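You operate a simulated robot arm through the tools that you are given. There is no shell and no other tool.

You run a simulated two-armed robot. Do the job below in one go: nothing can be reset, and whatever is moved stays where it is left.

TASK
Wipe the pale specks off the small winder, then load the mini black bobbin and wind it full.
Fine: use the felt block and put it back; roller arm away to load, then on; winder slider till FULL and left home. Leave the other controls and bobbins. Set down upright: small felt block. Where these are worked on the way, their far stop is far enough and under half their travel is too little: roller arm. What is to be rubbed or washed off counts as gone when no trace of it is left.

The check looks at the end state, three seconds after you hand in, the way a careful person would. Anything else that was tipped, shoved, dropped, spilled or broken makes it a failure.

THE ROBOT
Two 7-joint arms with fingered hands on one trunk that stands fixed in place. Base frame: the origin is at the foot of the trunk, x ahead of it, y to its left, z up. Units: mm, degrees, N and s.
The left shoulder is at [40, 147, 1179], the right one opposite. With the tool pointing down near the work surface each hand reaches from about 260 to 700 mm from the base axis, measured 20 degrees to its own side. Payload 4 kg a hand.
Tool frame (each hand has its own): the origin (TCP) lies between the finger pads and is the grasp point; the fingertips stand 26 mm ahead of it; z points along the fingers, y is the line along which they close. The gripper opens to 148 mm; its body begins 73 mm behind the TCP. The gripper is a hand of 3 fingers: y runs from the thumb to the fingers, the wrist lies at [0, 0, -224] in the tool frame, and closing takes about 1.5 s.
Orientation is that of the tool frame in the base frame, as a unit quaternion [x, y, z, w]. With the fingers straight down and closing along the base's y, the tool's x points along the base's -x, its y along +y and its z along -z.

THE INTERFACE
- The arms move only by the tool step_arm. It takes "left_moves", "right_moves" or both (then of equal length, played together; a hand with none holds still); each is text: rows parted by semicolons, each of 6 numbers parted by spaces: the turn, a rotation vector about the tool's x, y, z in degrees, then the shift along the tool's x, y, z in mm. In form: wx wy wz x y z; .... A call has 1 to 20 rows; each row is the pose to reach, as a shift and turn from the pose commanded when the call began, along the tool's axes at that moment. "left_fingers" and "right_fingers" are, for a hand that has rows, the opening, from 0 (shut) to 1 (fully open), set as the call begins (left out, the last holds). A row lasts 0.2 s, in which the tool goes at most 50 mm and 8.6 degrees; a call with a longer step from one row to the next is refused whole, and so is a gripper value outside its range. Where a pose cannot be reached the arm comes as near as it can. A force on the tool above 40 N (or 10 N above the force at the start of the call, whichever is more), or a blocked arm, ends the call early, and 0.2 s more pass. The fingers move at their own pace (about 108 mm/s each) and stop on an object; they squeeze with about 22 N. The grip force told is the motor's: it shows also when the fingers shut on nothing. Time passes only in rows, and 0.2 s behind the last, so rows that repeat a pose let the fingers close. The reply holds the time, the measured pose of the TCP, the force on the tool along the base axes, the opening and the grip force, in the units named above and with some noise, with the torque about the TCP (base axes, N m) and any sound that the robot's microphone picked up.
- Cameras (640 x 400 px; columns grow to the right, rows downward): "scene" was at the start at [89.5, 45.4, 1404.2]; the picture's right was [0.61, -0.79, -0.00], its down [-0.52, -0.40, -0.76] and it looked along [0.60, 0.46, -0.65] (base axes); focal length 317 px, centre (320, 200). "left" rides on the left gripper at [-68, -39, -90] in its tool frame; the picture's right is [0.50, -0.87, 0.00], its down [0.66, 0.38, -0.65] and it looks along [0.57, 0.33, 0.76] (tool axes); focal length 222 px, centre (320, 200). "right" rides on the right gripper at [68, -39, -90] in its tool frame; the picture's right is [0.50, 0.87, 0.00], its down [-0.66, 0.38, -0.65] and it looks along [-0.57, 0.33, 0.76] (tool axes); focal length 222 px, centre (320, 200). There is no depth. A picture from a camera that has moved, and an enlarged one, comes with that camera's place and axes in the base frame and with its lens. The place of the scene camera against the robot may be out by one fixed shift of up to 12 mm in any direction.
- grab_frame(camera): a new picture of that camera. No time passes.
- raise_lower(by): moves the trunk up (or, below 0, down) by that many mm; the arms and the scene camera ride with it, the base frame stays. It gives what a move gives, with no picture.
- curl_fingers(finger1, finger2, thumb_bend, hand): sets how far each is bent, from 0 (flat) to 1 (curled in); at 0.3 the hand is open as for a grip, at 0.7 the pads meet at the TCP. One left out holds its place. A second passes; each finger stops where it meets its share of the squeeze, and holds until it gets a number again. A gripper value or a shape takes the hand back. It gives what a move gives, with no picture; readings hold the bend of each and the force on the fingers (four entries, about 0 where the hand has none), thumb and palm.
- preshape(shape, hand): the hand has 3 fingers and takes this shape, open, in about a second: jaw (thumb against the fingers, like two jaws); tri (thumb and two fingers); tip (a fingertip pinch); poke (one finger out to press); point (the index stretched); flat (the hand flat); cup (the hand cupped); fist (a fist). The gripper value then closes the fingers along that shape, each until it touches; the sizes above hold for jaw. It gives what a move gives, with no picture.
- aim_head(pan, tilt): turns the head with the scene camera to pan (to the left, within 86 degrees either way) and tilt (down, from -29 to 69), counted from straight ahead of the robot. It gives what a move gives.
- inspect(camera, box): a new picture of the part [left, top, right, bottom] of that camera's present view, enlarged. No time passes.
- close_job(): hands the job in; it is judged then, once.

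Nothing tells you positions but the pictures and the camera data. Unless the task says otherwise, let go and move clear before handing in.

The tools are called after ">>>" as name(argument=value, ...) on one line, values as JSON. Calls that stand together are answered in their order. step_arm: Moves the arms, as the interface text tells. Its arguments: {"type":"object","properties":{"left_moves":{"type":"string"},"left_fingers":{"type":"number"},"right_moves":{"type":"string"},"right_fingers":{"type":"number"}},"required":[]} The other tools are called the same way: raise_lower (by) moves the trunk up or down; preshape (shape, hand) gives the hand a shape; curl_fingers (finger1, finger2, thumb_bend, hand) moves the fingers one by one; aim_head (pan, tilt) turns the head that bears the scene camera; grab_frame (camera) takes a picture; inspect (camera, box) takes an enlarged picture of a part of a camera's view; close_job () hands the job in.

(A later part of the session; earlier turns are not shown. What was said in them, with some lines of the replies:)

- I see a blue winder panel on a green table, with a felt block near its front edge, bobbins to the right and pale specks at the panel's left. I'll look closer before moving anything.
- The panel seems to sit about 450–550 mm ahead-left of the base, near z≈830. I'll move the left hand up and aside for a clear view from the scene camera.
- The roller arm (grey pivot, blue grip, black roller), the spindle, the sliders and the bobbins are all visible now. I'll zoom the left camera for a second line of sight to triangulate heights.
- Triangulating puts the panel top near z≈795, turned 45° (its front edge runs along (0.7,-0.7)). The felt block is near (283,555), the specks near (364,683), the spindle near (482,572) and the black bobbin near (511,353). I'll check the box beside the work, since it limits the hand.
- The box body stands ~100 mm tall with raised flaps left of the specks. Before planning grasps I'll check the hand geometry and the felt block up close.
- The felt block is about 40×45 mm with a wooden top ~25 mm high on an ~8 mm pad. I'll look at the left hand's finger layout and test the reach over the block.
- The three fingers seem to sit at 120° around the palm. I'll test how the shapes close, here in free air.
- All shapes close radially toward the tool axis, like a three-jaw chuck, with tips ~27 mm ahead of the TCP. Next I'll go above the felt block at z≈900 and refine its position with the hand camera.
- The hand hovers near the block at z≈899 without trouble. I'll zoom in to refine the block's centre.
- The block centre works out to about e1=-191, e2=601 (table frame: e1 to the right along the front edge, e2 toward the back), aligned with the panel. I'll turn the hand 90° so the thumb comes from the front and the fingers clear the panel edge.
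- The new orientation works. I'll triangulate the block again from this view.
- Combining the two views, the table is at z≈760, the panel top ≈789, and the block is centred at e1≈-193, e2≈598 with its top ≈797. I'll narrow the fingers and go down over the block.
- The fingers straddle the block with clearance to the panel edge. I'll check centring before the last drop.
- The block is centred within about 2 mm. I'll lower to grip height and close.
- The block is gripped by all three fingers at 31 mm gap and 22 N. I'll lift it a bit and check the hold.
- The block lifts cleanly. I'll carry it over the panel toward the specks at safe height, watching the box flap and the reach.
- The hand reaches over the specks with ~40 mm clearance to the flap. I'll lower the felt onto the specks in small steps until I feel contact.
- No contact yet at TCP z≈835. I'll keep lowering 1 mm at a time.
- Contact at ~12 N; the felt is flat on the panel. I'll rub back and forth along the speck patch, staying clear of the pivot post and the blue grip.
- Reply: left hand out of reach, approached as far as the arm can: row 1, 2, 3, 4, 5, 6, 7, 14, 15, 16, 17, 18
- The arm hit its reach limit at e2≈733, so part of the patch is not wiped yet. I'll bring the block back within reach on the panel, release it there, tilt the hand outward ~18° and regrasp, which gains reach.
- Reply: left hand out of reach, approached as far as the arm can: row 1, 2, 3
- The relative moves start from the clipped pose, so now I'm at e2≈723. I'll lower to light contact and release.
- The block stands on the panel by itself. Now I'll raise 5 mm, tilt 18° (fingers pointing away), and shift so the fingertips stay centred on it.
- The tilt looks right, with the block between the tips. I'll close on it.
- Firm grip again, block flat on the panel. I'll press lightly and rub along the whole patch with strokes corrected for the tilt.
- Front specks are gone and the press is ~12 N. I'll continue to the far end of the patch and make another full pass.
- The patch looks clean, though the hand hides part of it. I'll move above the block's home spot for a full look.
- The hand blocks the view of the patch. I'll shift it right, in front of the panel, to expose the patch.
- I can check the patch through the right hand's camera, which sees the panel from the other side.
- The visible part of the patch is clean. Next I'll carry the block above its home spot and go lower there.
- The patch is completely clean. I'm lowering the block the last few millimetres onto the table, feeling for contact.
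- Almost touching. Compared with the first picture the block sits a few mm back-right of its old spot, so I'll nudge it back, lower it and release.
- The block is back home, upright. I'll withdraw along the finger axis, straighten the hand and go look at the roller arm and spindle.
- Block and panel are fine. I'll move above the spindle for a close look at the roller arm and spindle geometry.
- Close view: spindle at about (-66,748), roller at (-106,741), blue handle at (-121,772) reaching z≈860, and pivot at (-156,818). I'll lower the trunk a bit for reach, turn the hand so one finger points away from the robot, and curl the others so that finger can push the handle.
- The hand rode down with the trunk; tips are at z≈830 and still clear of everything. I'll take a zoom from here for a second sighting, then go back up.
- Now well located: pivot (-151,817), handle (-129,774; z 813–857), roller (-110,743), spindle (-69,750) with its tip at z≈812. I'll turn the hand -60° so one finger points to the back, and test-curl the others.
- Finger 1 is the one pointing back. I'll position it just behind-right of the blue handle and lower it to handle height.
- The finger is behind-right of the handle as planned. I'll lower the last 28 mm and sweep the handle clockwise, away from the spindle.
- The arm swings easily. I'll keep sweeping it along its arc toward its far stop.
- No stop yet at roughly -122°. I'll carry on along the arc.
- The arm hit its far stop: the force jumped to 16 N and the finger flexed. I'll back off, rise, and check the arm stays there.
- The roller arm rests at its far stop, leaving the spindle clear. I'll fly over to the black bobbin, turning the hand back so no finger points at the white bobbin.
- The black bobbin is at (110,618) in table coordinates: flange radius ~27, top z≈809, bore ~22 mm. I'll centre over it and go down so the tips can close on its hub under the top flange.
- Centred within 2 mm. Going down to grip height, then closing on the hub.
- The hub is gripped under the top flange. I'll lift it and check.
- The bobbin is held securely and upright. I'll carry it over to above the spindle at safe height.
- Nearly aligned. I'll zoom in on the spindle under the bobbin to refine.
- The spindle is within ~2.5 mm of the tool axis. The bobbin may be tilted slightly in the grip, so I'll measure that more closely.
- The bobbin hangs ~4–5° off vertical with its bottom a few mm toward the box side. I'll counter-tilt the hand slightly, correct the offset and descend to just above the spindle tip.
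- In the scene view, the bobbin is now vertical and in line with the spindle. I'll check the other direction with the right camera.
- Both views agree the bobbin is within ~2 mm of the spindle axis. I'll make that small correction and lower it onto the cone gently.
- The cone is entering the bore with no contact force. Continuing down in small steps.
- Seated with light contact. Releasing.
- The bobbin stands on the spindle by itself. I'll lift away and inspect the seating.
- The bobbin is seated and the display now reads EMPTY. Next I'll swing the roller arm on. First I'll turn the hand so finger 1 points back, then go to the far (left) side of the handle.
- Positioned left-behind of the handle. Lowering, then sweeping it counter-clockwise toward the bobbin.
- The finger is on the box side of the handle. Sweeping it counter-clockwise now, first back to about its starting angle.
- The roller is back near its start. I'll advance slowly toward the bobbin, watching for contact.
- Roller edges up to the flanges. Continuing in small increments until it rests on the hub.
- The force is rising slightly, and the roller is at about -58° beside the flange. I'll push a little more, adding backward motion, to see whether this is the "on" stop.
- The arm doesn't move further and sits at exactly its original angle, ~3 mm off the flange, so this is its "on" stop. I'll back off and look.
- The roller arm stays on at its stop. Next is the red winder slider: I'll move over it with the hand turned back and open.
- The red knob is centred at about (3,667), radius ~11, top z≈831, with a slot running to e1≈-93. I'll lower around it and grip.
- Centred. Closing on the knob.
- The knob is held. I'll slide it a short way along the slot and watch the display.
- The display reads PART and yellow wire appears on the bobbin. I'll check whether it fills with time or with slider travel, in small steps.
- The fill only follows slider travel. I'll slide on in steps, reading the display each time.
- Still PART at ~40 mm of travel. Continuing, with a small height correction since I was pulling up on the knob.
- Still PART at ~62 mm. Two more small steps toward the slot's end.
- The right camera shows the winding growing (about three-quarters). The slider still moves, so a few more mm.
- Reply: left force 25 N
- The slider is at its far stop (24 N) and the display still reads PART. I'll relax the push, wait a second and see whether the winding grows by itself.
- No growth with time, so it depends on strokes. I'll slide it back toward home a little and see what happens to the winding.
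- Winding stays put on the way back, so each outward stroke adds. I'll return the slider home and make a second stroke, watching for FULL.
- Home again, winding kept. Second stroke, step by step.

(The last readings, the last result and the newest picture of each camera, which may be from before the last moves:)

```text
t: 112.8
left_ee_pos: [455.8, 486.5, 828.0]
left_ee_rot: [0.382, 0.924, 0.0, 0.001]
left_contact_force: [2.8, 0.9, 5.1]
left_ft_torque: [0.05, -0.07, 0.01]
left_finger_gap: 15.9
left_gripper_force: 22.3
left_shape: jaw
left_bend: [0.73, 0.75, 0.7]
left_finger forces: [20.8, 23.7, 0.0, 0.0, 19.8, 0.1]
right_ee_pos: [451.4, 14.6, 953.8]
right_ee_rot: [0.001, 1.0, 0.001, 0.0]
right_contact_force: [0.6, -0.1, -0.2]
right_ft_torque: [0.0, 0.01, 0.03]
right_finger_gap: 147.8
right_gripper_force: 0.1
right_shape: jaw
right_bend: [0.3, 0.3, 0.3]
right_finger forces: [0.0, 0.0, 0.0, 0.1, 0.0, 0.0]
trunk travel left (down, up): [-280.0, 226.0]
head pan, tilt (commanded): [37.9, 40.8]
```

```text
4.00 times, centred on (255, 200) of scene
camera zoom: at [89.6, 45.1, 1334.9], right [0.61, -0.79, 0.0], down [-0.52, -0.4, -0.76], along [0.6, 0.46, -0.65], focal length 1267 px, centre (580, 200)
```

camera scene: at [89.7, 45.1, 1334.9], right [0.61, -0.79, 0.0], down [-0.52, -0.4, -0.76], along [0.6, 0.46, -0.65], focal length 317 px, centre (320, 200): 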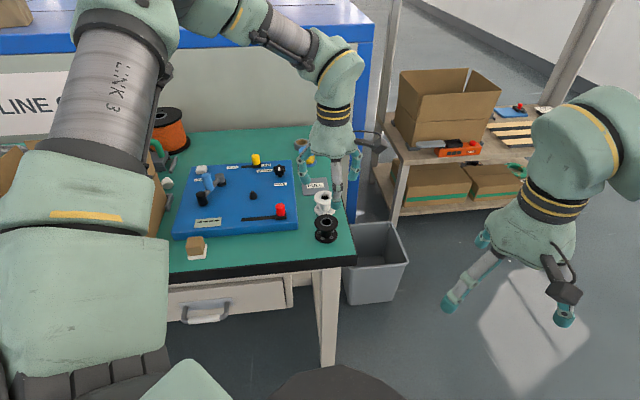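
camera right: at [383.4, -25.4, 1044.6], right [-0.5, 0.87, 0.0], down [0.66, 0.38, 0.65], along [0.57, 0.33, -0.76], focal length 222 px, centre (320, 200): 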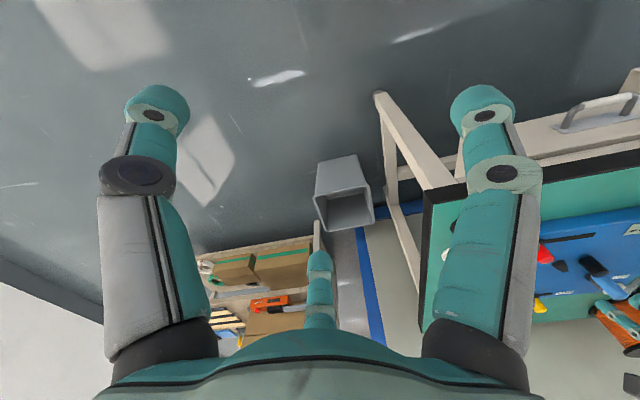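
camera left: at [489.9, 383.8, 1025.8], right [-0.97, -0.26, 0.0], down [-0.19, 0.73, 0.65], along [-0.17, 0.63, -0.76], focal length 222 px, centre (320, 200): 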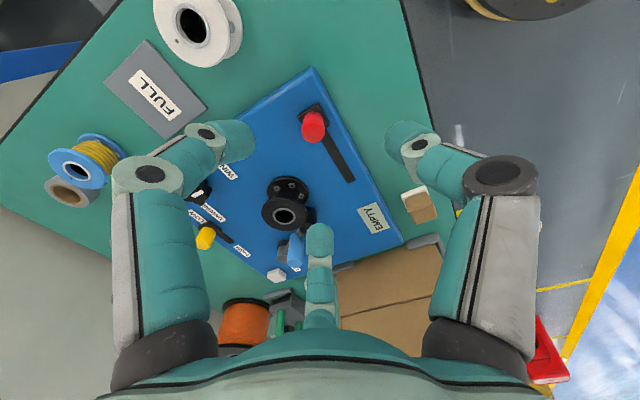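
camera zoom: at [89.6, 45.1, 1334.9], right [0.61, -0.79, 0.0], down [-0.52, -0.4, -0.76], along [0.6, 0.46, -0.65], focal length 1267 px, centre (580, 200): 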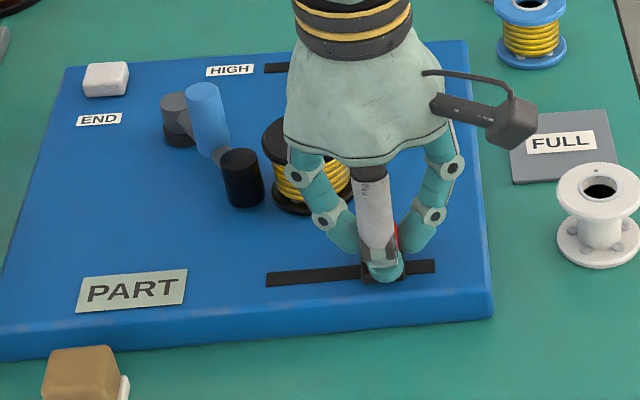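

>>> step_arm(left_moves="0 0 0 5 0 -0.4; 0 0 0 9 0 -0.4; 0 0 0 9 0 -0.4")

>>> inspect(camera="scene", box=[190, 150, 320, 250])

```text
t: 113.6
left_ee_pos: [448.3, 491.7, 828.9]
left_ee_rot: [0.382, 0.924, 0.0, -0.001]
left_contact_force: [1.1, 0.4, 1.8]
left_ft_torque: [0.0, -0.01, 0.05]
left_finger_gap: 15.6
left_gripper_force: 22.5
left_shape: jaw
left_bend: [0.73, 0.75, 0.7]
left_finger forces: [20.1, 23.0, 0.0, 0.0, 20.4, 0.0]
right_ee_pos: [450.4, 14.3, 952.2]
right_ee_rot: [0.0, 1.0, 0.0, 0.0]
right_contact_force: [-1.0, 0.4, 0.4]
right_ft_torque: [0.01, -0.01, -0.03]
right_finger_gap: 148.3
right_gripper_force: 0.0
right_shape: jaw
right_bend: [0.3, 0.3, 0.3]
right_finger forces: [0.0, 0.1, 0.0, 0.0, 0.1, 0.0]
trunk travel left (down, up): [-280.0, 226.0]
head pan, tilt (commanded): [37.9, 40.8]
```

```text
4.00 times, centred on (255, 200) of scene
camera zoom: at [89.6, 45.2, 1334.8], right [0.61, -0.79, 0.0], down [-0.52, -0.4, -0.76], along [0.6, 0.46, -0.65], focal length 1267 px, centre (580, 200)
```

zoom: 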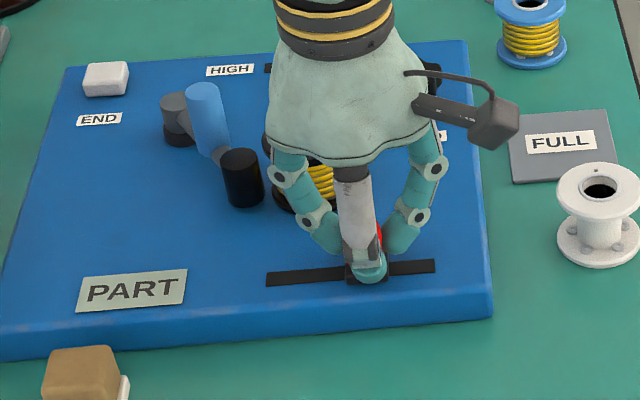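

>>> step_arm(left_moves="0 0 0 5 0 0; 0 0 0 9 0 0; 0 0 0 9 0 0")

>>> inspect(camera="scene", box=[190, 150, 320, 250])

>>> inspect(camera="right", box=[545, 225, 640, 310])

```text
t: 114.4
left_ee_pos: [441.4, 500.4, 830.0]
left_ee_rot: [0.383, 0.924, -0.001, -0.001]
left_contact_force: [-0.6, 0.4, -3.7]
left_ft_torque: [0.0, 0.02, -0.02]
left_finger_gap: 15.9
left_gripper_force: 22.2
left_shape: jaw
left_bend: [0.73, 0.75, 0.7]
left_finger forces: [19.2, 22.3, 0.1, 0.0, 20.7, 0.0]
right_ee_pos: [451.5, 15.0, 953.3]
right_ee_rot: [0.001, 1.0, 0.001, 0.001]
right_contact_force: [0.9, -0.4, 0.5]
right_ft_torque: [0.0, 0.0, 0.0]
right_finger_gap: 147.8
right_gripper_force: 0.0
right_shape: jaw
right_bend: [0.3, 0.3, 0.3]
right_finger forces: [0.1, 0.0, 0.0, 0.0, 0.1, 0.0]
trunk travel left (down, up): [-280.0, 226.0]
head pan, tilt (commanded): [37.9, 40.8]
```

```text
4.00 times, centred on (255, 200) of scene
camera zoom: at [89.9, 45.8, 1334.8], right [0.61, -0.79, 0.0], down [-0.52, -0.4, -0.76], along [0.6, 0.46, -0.65], focal length 1267 px, centre (580, 200)
```

zoom: 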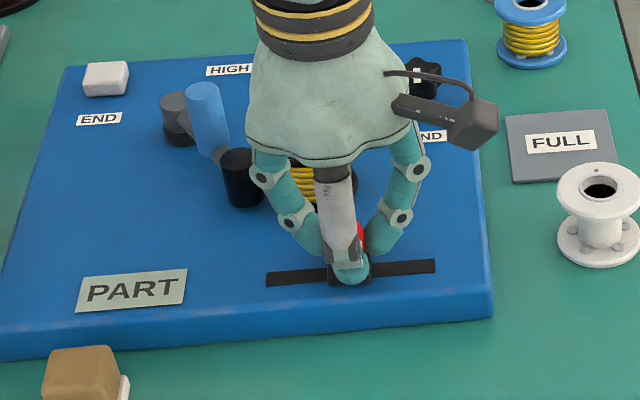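

```text
4.71 times, centred on (592, 268) of right
camera zoom: at [383.9, -25.0, 1044.4], right [-0.5, 0.87, 0.0], down [0.66, 0.38, 0.65], along [0.57, 0.33, -0.76], focal length 1045 px, centre (-962, -118)
```

zoom: 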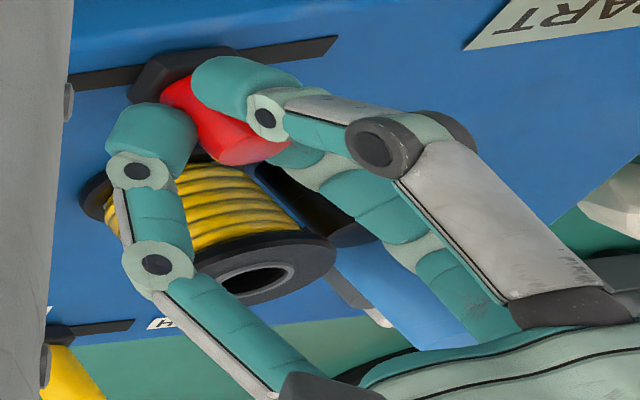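

Growing steadily. Continuing.

>>> step_arm(left_moves="0 0 0 5 0 0.4; 0 0 0 10 0 0.4; 0 0 0 10 0 0.4")

>>> inspect(camera="scene", box=[190, 150, 320, 250])

```text
t: 115.2
left_ee_pos: [434.0, 506.9, 829.4]
left_ee_rot: [0.382, 0.924, 0.0, 0.0]
left_contact_force: [-0.6, -0.6, -3.2]
left_ft_torque: [-0.02, 0.0, -0.03]
left_finger_gap: 15.6
left_gripper_force: 22.1
left_shape: jaw
left_bend: [0.73, 0.75, 0.7]
left_finger forces: [19.2, 22.0, 0.0, 0.1, 21.2, 0.1]
right_ee_pos: [452.0, 14.7, 954.0]
right_ee_rot: [0.001, 1.0, -0.001, 0.0]
right_contact_force: [-0.1, 0.3, -0.8]
right_ft_torque: [-0.02, 0.0, -0.02]
right_finger_gap: 147.8
right_gripper_force: 0.1
right_shape: jaw
right_bend: [0.3, 0.3, 0.3]
right_finger forces: [0.1, 0.0, 0.0, 0.0, 0.0, 0.0]
trunk travel left (down, up): [-280.0, 226.0]
head pan, tilt (commanded): [37.9, 40.8]
```

```text
4.00 times, centred on (255, 200) of scene
camera zoom: at [89.9, 45.4, 1334.9], right [0.61, -0.79, 0.0], down [-0.52, -0.4, -0.76], along [0.6, 0.46, -0.65], focal length 1267 px, centre (580, 200)
```

zoom: 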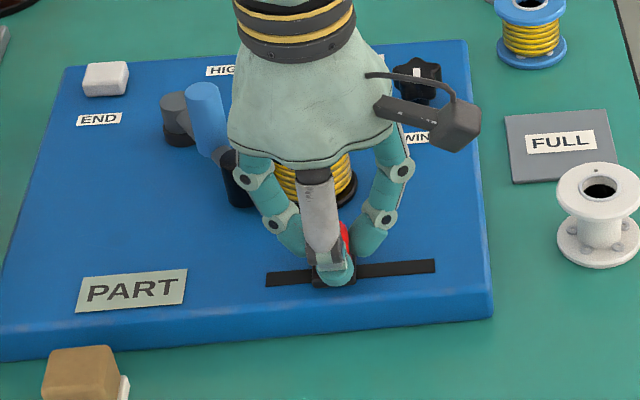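

>>> step_arm(left_moves="0 0 0 5 0 0.2; 0 0 0 10 0 0.2; 0 0 0 10 0 0.2")

>>> inspect(camera="scene", box=[190, 150, 320, 250])

>>> inspect(camera="right", box=[545, 225, 640, 310])

```text
t: 116.0
left_ee_pos: [428.1, 513.8, 829.7]
left_ee_rot: [0.382, 0.924, -0.001, 0.0]
left_contact_force: [-1.8, -1.4, -1.4]
left_ft_torque: [-0.03, 0.05, 0.01]
left_finger_gap: 16.2
left_gripper_force: 22.0
left_shape: jaw
left_bend: [0.73, 0.75, 0.7]
left_finger forces: [18.7, 21.7, 0.0, 0.0, 22.6, 0.0]
right_ee_pos: [451.7, 14.5, 953.2]
right_ee_rot: [0.001, 1.0, 0.001, 0.001]
right_contact_force: [0.0, 0.1, 0.5]
right_ft_torque: [-0.01, 0.01, 0.03]
right_finger_gap: 148.0
right_gripper_force: 0.1
right_shape: jaw
right_bend: [0.3, 0.3, 0.3]
right_finger forces: [0.0, 0.0, 0.1, 0.0, 0.1, 0.1]
trunk travel left (down, up): [-280.0, 226.0]
head pan, tilt (commanded): [37.9, 40.8]
```

```text
4.00 times, centred on (255, 200) of scene
camera zoom: at [89.4, 45.0, 1334.9], right [0.61, -0.79, 0.0], down [-0.52, -0.4, -0.76], along [0.6, 0.46, -0.65], focal length 1267 px, centre (580, 200)
```

zoom: 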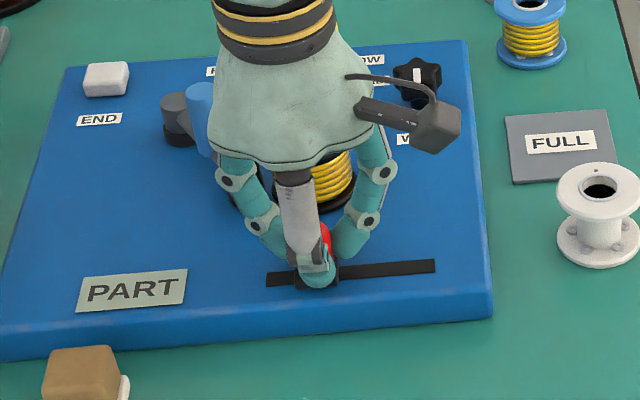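

```text
4.71 times, centred on (592, 268) of right
camera zoom: at [383.4, -25.6, 1044.6], right [-0.5, 0.87, 0.0], down [0.66, 0.38, 0.65], along [0.57, 0.33, -0.76], focal length 1045 px, centre (-962, -118)
```

zoom: 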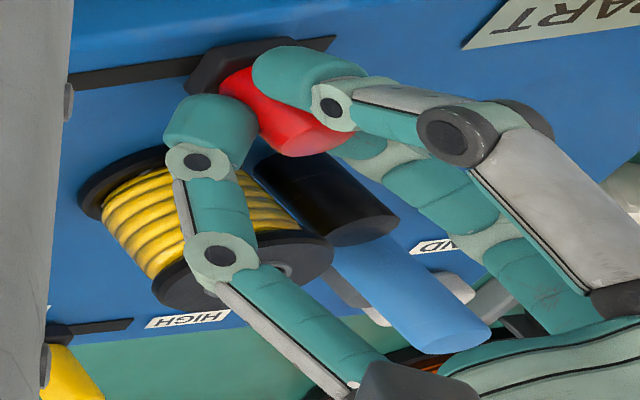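

Nearly out to the flanges. Smaller steps now.

>>> step_arm(left_moves="0 0 0 4 0 0.2; 0 0 0 7 0 0.2; 0 0 0 7 0 0.2")

>>> inspect(camera="scene", box=[190, 150, 320, 250])

```text
t: 116.8
left_ee_pos: [422.4, 518.7, 829.2]
left_ee_rot: [0.383, 0.924, 0.0, -0.001]
left_contact_force: [0.2, -1.4, 0.2]
left_ft_torque: [0.0, 0.03, 0.04]
left_finger_gap: 16.2
left_gripper_force: 21.5
left_shape: jaw
left_bend: [0.73, 0.75, 0.7]
left_finger forces: [19.3, 22.2, 0.0, 0.0, 22.0, 0.0]
right_ee_pos: [451.3, 15.6, 954.1]
right_ee_rot: [0.001, 1.0, 0.001, 0.001]
right_contact_force: [-0.2, 0.2, 0.3]
right_ft_torque: [0.03, 0.01, -0.01]
right_finger_gap: 147.8
right_gripper_force: 0.0
right_shape: jaw
right_bend: [0.3, 0.3, 0.3]
right_finger forces: [0.0, 0.1, 0.0, 0.1, 0.0, 0.1]
trunk travel left (down, up): [-280.0, 226.0]
head pan, tilt (commanded): [37.9, 40.8]
```

```text
4.00 times, centred on (255, 200) of scene
camera zoom: at [89.5, 45.0, 1334.9], right [0.61, -0.79, 0.0], down [-0.52, -0.4, -0.76], along [0.6, 0.46, -0.65], focal length 1267 px, centre (580, 200)
```

zoom: 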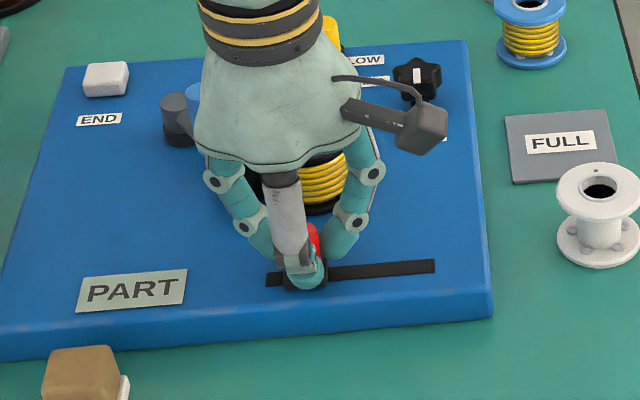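

>>> step_arm(left_moves="0 0 0 4 0 0; 0 0 0 7 0 0; 0 0 0 7 0 0")

>>> inspect(camera="scene", box=[190, 150, 320, 250])

>>> inspect(camera="right", box=[545, 225, 640, 310])

```text
t: 117.6
left_ee_pos: [419.9, 523.6, 829.5]
left_ee_rot: [0.383, 0.924, 0.0, 0.0]
left_contact_force: [-2.2, -1.4, -3.0]
left_ft_torque: [-0.03, 0.03, 0.02]
left_finger_gap: 15.8
left_gripper_force: 22.3
left_shape: jaw
left_bend: [0.73, 0.75, 0.7]
left_finger forces: [18.7, 21.6, 0.0, 0.0, 22.1, 0.1]
right_ee_pos: [451.7, 15.6, 952.7]
right_ee_rot: [0.001, 1.0, -0.001, -0.001]
right_contact_force: [-0.6, 0.7, 0.5]
right_ft_torque: [-0.01, 0.01, -0.02]
right_finger_gap: 147.9
right_gripper_force: 0.0
right_shape: jaw
right_bend: [0.3, 0.3, 0.3]
right_finger forces: [0.0, 0.0, 0.0, 0.1, 0.0, 0.0]
trunk travel left (down, up): [-280.0, 226.0]
head pan, tilt (commanded): [37.9, 40.8]
```

```text
4.00 times, centred on (255, 200) of scene
camera zoom: at [89.7, 45.4, 1334.8], right [0.61, -0.79, 0.0], down [-0.52, -0.4, -0.76], along [0.6, 0.46, -0.65], focal length 1267 px, centre (580, 200)
```

zoom: 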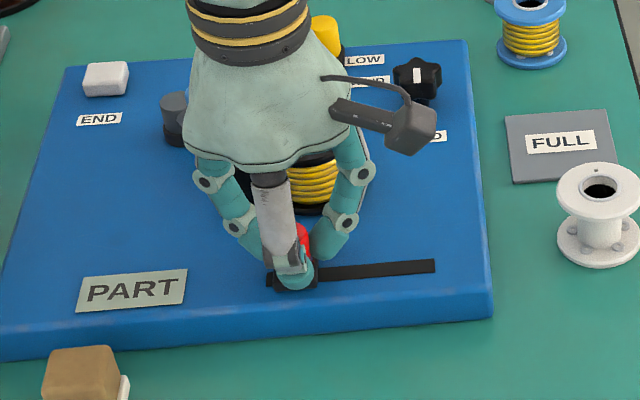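

```text
4.71 times, centred on (592, 268) of right
camera zoom: at [383.6, -25.3, 1044.5], right [-0.5, 0.87, 0.0], down [0.66, 0.38, 0.65], along [0.57, 0.33, -0.76], focal length 1045 px, centre (-962, -118)
```

zoom: 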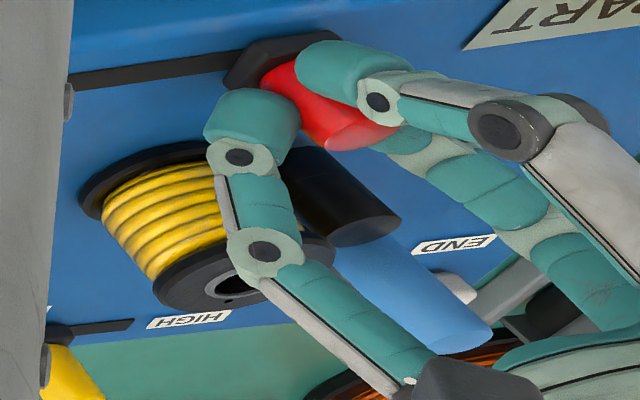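

>>> step_arm(left_moves="0 0 0 3 0 0.2; 0 0 0 6 0 0.2; 0 0 0 6 0 0.2")

>>> inspect(camera="scene", box=[190, 150, 320, 250])

```text
t: 118.4
left_ee_pos: [415.0, 528.0, 829.6]
left_ee_rot: [0.382, 0.924, 0.0, 0.0]
left_contact_force: [-4.3, -3.7, -2.8]
left_ft_torque: [-0.08, 0.1, 0.0]
left_finger_gap: 15.8
left_gripper_force: 22.0
left_shape: jaw
left_bend: [0.73, 0.75, 0.7]
left_finger forces: [17.8, 20.5, 0.0, 0.0, 23.4, 0.1]
right_ee_pos: [451.2, 14.3, 953.5]
right_ee_rot: [0.001, 1.0, 0.0, 0.001]
right_contact_force: [-0.2, 0.3, -0.2]
right_ft_torque: [0.0, 0.0, 0.01]
right_finger_gap: 147.9
right_gripper_force: 0.1
right_shape: jaw
right_bend: [0.3, 0.3, 0.3]
right_finger forces: [0.0, 0.0, 0.0, 0.0, 0.1, 0.1]
trunk travel left (down, up): [-280.0, 226.0]
head pan, tilt (commanded): [37.9, 40.8]
```

```text
4.00 times, centred on (255, 200) of scene
camera zoom: at [89.4, 45.1, 1334.9], right [0.61, -0.79, 0.0], down [-0.52, -0.4, -0.76], along [0.6, 0.46, -0.65], focal length 1267 px, centre (580, 200)
```

zoom: 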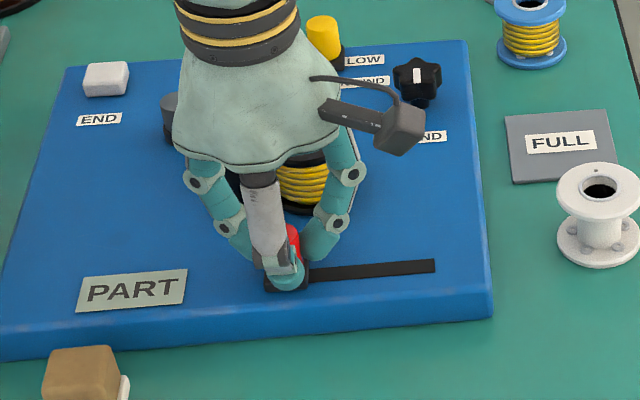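

>>> step_arm(left_moves="0 0 0 3 -1 0; 0 0 0 6 -1 0; 0 0 0 6 -1 0")

>>> inspect(camera="scene", box=[190, 150, 320, 250])

```text
t: 119.2
left_ee_pos: [409.2, 532.3, 829.4]
left_ee_rot: [0.382, 0.924, 0.001, 0.001]
left_contact_force: [2.4, -1.2, -2.7]
left_ft_torque: [-0.03, 0.01, 0.04]
left_finger_gap: 15.8
left_gripper_force: 22.4
left_shape: jaw
left_bend: [0.73, 0.75, 0.7]
left_finger forces: [19.6, 21.4, 0.0, 0.0, 20.5, 0.0]
right_ee_pos: [451.5, 14.9, 954.7]
right_ee_rot: [0.001, 1.0, 0.0, 0.0]
right_contact_force: [1.2, -0.7, 0.3]
right_ft_torque: [0.0, 0.04, -0.02]
right_finger_gap: 148.0
right_gripper_force: 0.1
right_shape: jaw
right_bend: [0.3, 0.3, 0.3]
right_finger forces: [0.0, 0.0, 0.0, 0.0, 0.1, 0.0]
trunk travel left (down, up): [-280.0, 226.0]
head pan, tilt (commanded): [37.9, 40.8]
```

```text
4.00 times, centred on (255, 200) of scene
camera zoom: at [90.2, 45.5, 1334.8], right [0.61, -0.79, 0.0], down [-0.52, -0.4, -0.76], along [0.6, 0.46, -0.65], focal length 1267 px, centre (580, 200)
```

zoom: 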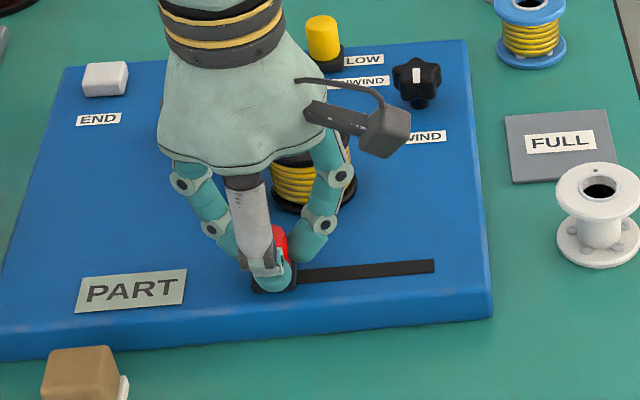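

Nearly at the stop and still PART, but the winding is almost at the rims. I'll go home and begin a third, short stroke.

>>> step_arm(left_moves="0 0 0 -10 0.5 0; 0 0 0 -20 1 0; 0 0 0 -30 1 0; 0 0 0 -40 1 0; 0 0 0 -50 1 0; 0 0 0 -60 1 0; 0 0 0 -70 1 0; 0 0 0 -78 1 0; 0 0 0 -85 1 0; 0 0 0 -89 1 0; 0 0 0 -89 1 0")

>>> inspect(camera="scene", box=[190, 150, 320, 250])

>>> inspect(camera="right", box=[545, 225, 640, 310])

```text
t: 121.6
left_ee_pos: [474.1, 468.7, 830.9]
left_ee_rot: [0.383, 0.924, 0.0, -0.001]
left_contact_force: [-1.8, -1.1, -1.9]
left_ft_torque: [0.01, 0.04, 0.01]
left_finger_gap: 15.6
left_gripper_force: 21.9
left_shape: jaw
left_bend: [0.73, 0.75, 0.7]
left_finger forces: [18.3, 22.2, 0.0, 0.0, 21.3, 0.1]
right_ee_pos: [450.9, 15.4, 954.2]
right_ee_rot: [0.001, 1.0, 0.0, 0.001]
right_contact_force: [-0.2, -0.4, -0.1]
right_ft_torque: [-0.02, -0.02, 0.0]
right_finger_gap: 148.1
right_gripper_force: 0.0
right_shape: jaw
right_bend: [0.3, 0.3, 0.3]
right_finger forces: [0.1, 0.0, 0.0, 0.0, 0.0, 0.0]
trunk travel left (down, up): [-280.0, 226.0]
head pan, tilt (commanded): [37.9, 40.8]
```

```text
4.00 times, centred on (255, 200) of scene
camera zoom: at [89.5, 45.6, 1334.8], right [0.61, -0.79, 0.0], down [-0.52, -0.4, -0.76], along [0.6, 0.46, -0.65], focal length 1267 px, centre (580, 200)
```

zoom: 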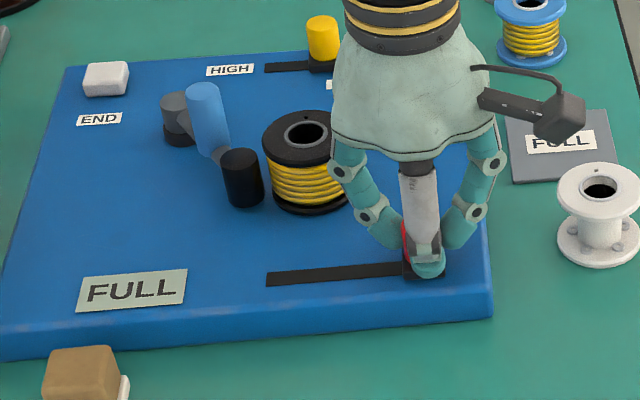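

```text
4.71 times, centred on (592, 268) of right
camera zoom: at [383.5, -25.2, 1044.5], right [-0.5, 0.87, 0.0], down [0.66, 0.38, 0.65], along [0.57, 0.33, -0.76], focal length 1045 px, centre (-962, -118)
```

zoom: 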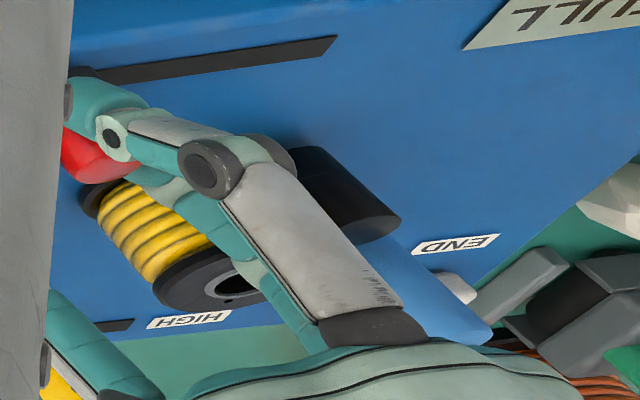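

The display now reads FULL and the slider is back at its home end. I'll nudge it 2 mm to be sure it's against the home stop.

>>> step_arm(left_moves="0 0 0 -1 0 0; 0 0 0 -2 0 0; 0 0 0 -2 0 0")

>>> inspect(camera="scene", box=[190, 150, 320, 250])

```text
t: 122.4
left_ee_pos: [474.5, 467.7, 828.1]
left_ee_rot: [0.383, 0.924, 0.0, 0.0]
left_contact_force: [-1.9, 0.2, -0.3]
left_ft_torque: [0.04, 0.09, 0.02]
left_finger_gap: 15.7
left_gripper_force: 22.1
left_shape: jaw
left_bend: [0.73, 0.75, 0.7]
left_finger forces: [18.0, 23.0, 0.0, 0.0, 21.1, 0.0]
right_ee_pos: [451.7, 15.2, 953.6]
right_ee_rot: [0.001, 1.0, 0.001, 0.0]
right_contact_force: [-0.4, -0.3, -0.1]
right_ft_torque: [0.02, 0.01, 0.0]
right_finger_gap: 147.8
right_gripper_force: 0.1
right_shape: jaw
right_bend: [0.3, 0.3, 0.3]
right_finger forces: [0.0, 0.0, 0.0, 0.0, 0.0, 0.0]
trunk travel left (down, up): [-280.0, 226.0]
head pan, tilt (commanded): [37.9, 40.8]
```

```text
4.00 times, centred on (255, 200) of scene
camera zoom: at [89.2, 45.6, 1334.9], right [0.61, -0.79, 0.0], down [-0.52, -0.4, -0.76], along [0.6, 0.46, -0.65], focal length 1267 px, centre (580, 200)
```

zoom: 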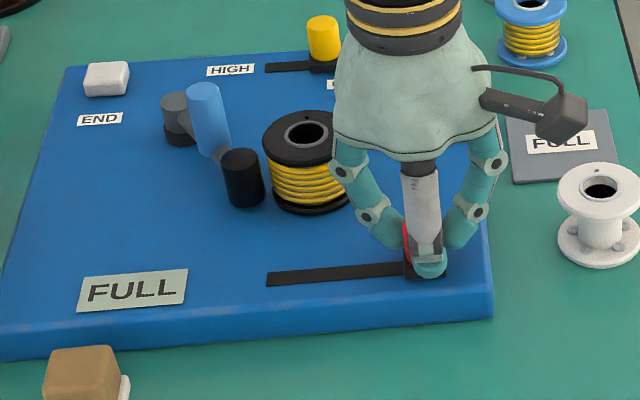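

>>> step_arm(left_moves="0 0 0 -1 0 0; 0 0 0 -2 0 0; 0 0 0 -3 0 0; 0 0 0 -3 0 0")

```text
t: 123.4
left_ee_pos: [473.9, 467.6, 829.1]
left_ee_rot: [0.382, 0.924, 0.001, -0.001]
left_contact_force: [-8.5, 10.7, 4.1]
left_ft_torque: [0.26, 0.17, -0.07]
left_finger_gap: 15.8
left_gripper_force: 22.2
left_shape: jaw
left_bend: [0.73, 0.75, 0.7]
left_finger forces: [17.1, 25.6, 0.1, 0.0, 17.4, 0.0]
right_ee_pos: [449.8, 15.4, 954.1]
right_ee_rot: [0.001, 1.0, 0.0, 0.001]
right_contact_force: [0.0, -0.1, 0.1]
right_ft_torque: [0.0, 0.0, 0.02]
right_finger_gap: 147.8
right_gripper_force: 0.0
right_shape: jaw
right_bend: [0.3, 0.3, 0.3]
right_finger forces: [0.1, 0.1, 0.0, 0.2, 0.1, 0.0]
trunk travel left (down, up): [-280.0, 226.0]
head pan, tilt (commanded): [37.9, 40.8]
```

The slider is firm against its home stop. I'll release and lift straight up.

>>> step_arm(left_moves="0 0 0 0 0 0; 0 0 0 0 0 0; 0 0 0 0 0 0; 0 0 0 0 0 0; 0 0 0 0 0 0", left_fingers=0.5)

>>> step_arm(left_moves="0 0 0 0 0 -30; 0 0 0 0 0 -65; 0 0 0 0 0 -100; 0 0 0 0 0 -135; 0 0 0 0 0 -135")

>>> inspect(camera="scene", box=[170, 130, 350, 260])

>>> grab_frame(camera="left")

>>> inspect(camera="right", box=[500, 200, 640, 320])

```text
t: 124.6
left_ee_pos: [475.8, 463.9, 828.1]
left_ee_rot: [0.383, 0.924, 0.001, 0.0]
left_contact_force: [0.1, 0.4, -0.2]
left_ft_torque: [-0.01, 0.0, -0.02]
left_finger_gap: 73.4
left_gripper_force: 0.0
left_shape: jaw
left_bend: [0.36, 0.36, 0.7]
left_finger forces: [0.0, 0.0, 0.0, 0.1, 0.1, 0.0]
right_ee_pos: [450.9, 14.3, 954.2]
right_ee_rot: [0.001, 1.0, 0.0, 0.0]
right_contact_force: [-0.2, 0.2, 0.5]
right_ft_torque: [-0.01, 0.0, -0.01]
right_finger_gap: 148.3
right_gripper_force: 0.0
right_shape: jaw
right_bend: [0.3, 0.3, 0.3]
right_finger forces: [0.0, 0.0, 0.0, 0.1, 0.0, 0.0]
trunk travel left (down, up): [-280.0, 226.0]
head pan, tilt (commanded): [37.9, 40.8]
```

```text
t: 125.8
left_ee_pos: [477.9, 464.7, 964.5]
left_ee_rot: [0.383, 0.924, 0.0, 0.0]
left_contact_force: [-0.5, -0.1, 0.7]
left_ft_torque: [0.01, 0.01, -0.02]
left_finger_gap: 73.3
left_gripper_force: 0.1
left_shape: jaw
left_bend: [0.36, 0.36, 0.7]
left_finger forces: [0.0, 0.1, 0.1, 0.0, 0.0, 0.0]
right_ee_pos: [451.6, 15.3, 953.3]
right_ee_rot: [0.002, 1.0, 0.001, 0.0]
right_contact_force: [0.2, -0.3, 0.2]
right_ft_torque: [-0.01, -0.02, 0.04]
right_finger_gap: 148.1
right_gripper_force: 0.0
right_shape: jaw
right_bend: [0.3, 0.3, 0.3]
right_finger forces: [0.2, 0.0, 0.0, 0.0, 0.0, 0.1]
trunk travel left (down, up): [-280.0, 226.0]
head pan, tilt (commanded): [37.9, 40.8]
```

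```text
3.08 times, centred on (260, 195) of scene
camera zoom: at [90.0, 45.8, 1334.8], right [0.61, -0.79, 0.0], down [-0.52, -0.4, -0.76], along [0.6, 0.46, -0.65], focal length 975 px, centre (505, 215)
```

zoom: 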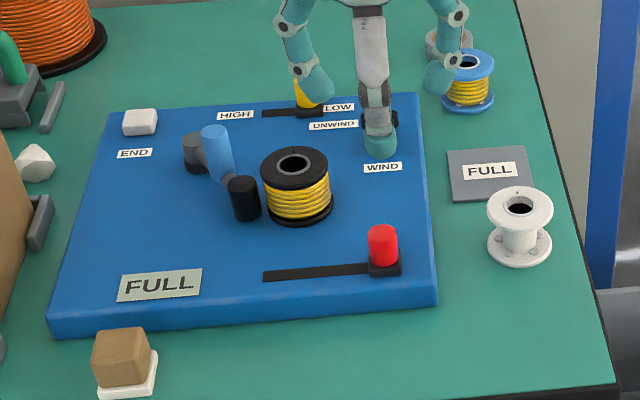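

```text
taken
camera left: at [498.6, 389.2, 1054.8], right [-0.97, -0.26, 0.0], down [-0.2, 0.73, 0.65], along [-0.17, 0.63, -0.76], focal length 222 px, centre (320, 200)
```

left: 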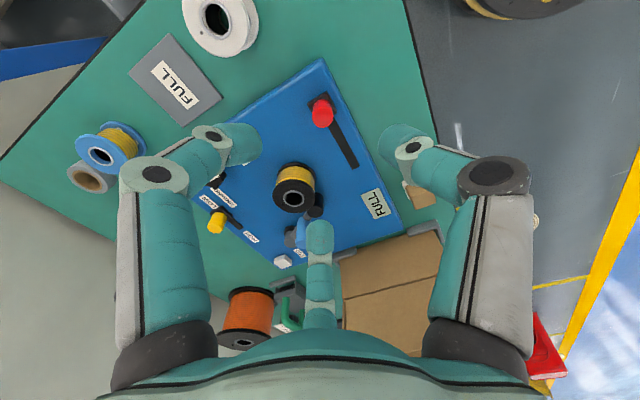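

```text
3.33 times, centred on (570, 260) of right
camera zoom: at [383.9, -25.0, 1044.4], right [-0.5, 0.87, 0.0], down [0.66, 0.38, 0.65], along [0.57, 0.33, -0.76], focal length 740 px, centre (-513, 0)
```

zoom: 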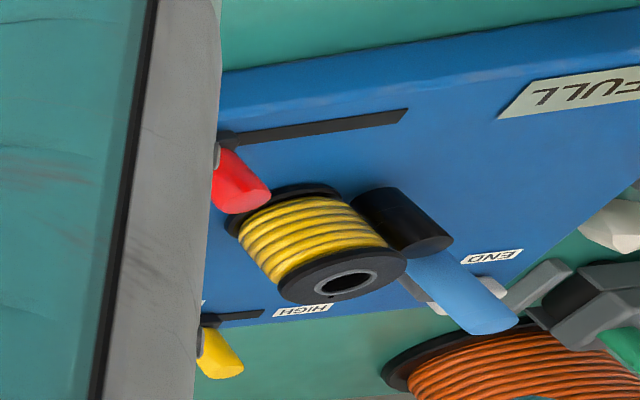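

Everything looks right: the display shows FULL, the slider is home, the roller arm is on and the block is in place. I'll retract the hand clear and take a last careful look.

>>> step_arm(left_moves="0 0 0 10 -20 -30; 0 0 0 15 -50 -60; 0 0 0 20 -80 -90; 0 0 0 20 -110 -110; 0 0 0 20 -140 -120; 0 0 0 20 -140 -120")

>>> grab_frame(camera="scene")

>>> inspect(camera="scene", box=[160, 140, 340, 270])

>>> inspect(camera="scene", box=[165, 180, 245, 260])

```text
t: 127.2
left_ee_pos: [364.3, 380.6, 1083.5]
left_ee_rot: [0.383, 0.924, 0.0, -0.001]
left_contact_force: [-0.5, 0.1, -0.7]
left_ft_torque: [-0.03, 0.03, -0.01]
left_finger_gap: 73.6
left_gripper_force: 0.0
left_shape: jaw
left_bend: [0.36, 0.36, 0.7]
left_finger forces: [0.0, 0.1, 0.0, 0.0, 0.0, 0.0]
right_ee_pos: [453.0, 14.9, 953.3]
right_ee_rot: [0.001, 1.0, 0.0, 0.0]
right_contact_force: [0.0, -1.3, 0.8]
right_ft_torque: [0.02, 0.01, 0.0]
right_finger_gap: 148.0
right_gripper_force: 0.1
right_shape: jaw
right_bend: [0.3, 0.3, 0.3]
right_finger forces: [0.0, 0.0, 0.0, 0.0, 0.0, 0.0]
trunk travel left (down, up): [-280.0, 226.0]
head pan, tilt (commanded): [37.9, 40.8]
```

```text
taken
camera scene: at [89.9, 45.7, 1334.8], right [0.61, -0.79, 0.0], down [-0.52, -0.4, -0.76], along [0.6, 0.46, -0.65], focal length 317 px, centre (320, 200)
```

scene: 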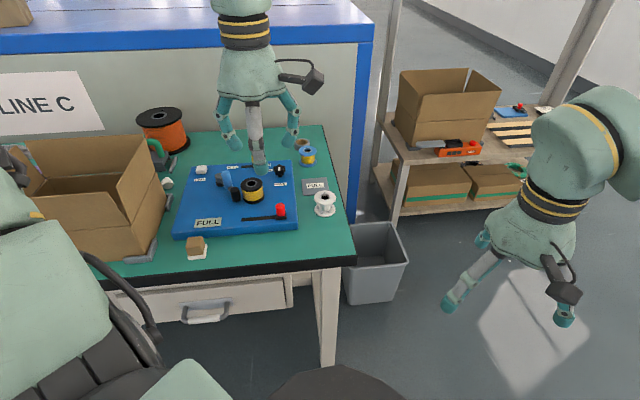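

```text
3.08 times, centred on (250, 205) of scene
camera zoom: at [89.9, 45.7, 1334.8], right [0.61, -0.79, 0.0], down [-0.52, -0.4, -0.76], along [0.6, 0.46, -0.65], focal length 975 px, centre (535, 185)
```

zoom: 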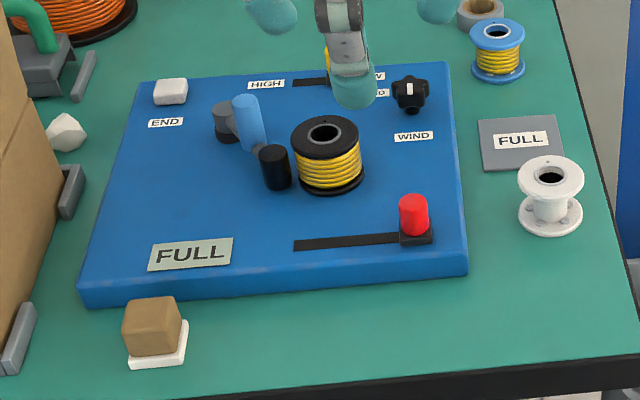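

```text
5.00 times, centred on (205, 220) of scene
camera zoom: at [89.9, 45.7, 1334.8], right [0.61, -0.79, 0.0], down [-0.52, -0.4, -0.76], along [0.6, 0.46, -0.65], focal length 1584 px, centre (895, 100)
```

zoom: 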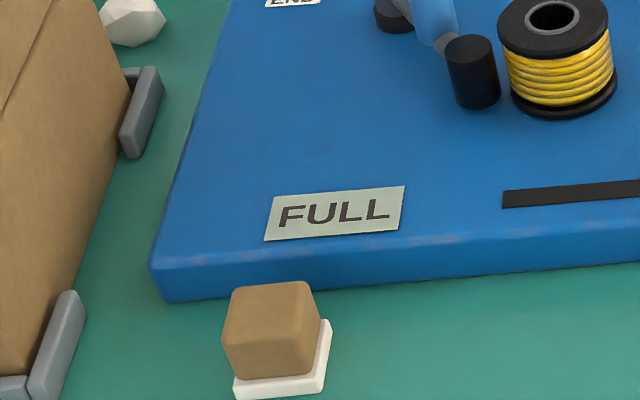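

The panel is spotless and the felt block is upright at home. The black bobbin is loaded and wound, the display reads FULL, the roller arm is on, the slider is home and both hands are clear. I'm handing in.

>>> close_job()

```text
The job is handed in.
```

The job is done and handed in; the check's verdict isn't back yet. In the last pictures:

- **Panel:** no specks left. The felt block is back upright, within about 4 mm of its original spot.
- **Bobbin:** the mini black bobbin sits on the spindle and is wound. The winder's display reads FULL after two strokes of the red slider.
- **Roller arm:** I swung it to its far stop to load, then back against its "on" stop. There it stands about 3 mm off the bobbin's rim, at the same angle I found it.
- **Slider:** pushed firmly against its home stop.
- **Everything else:** I did not touch the other controls, the other bobbins or the box, and both hands are clear.

The felt block had to be released and regripped once on the panel, because the arm could not reach the far end of the speck patch in its first grip.
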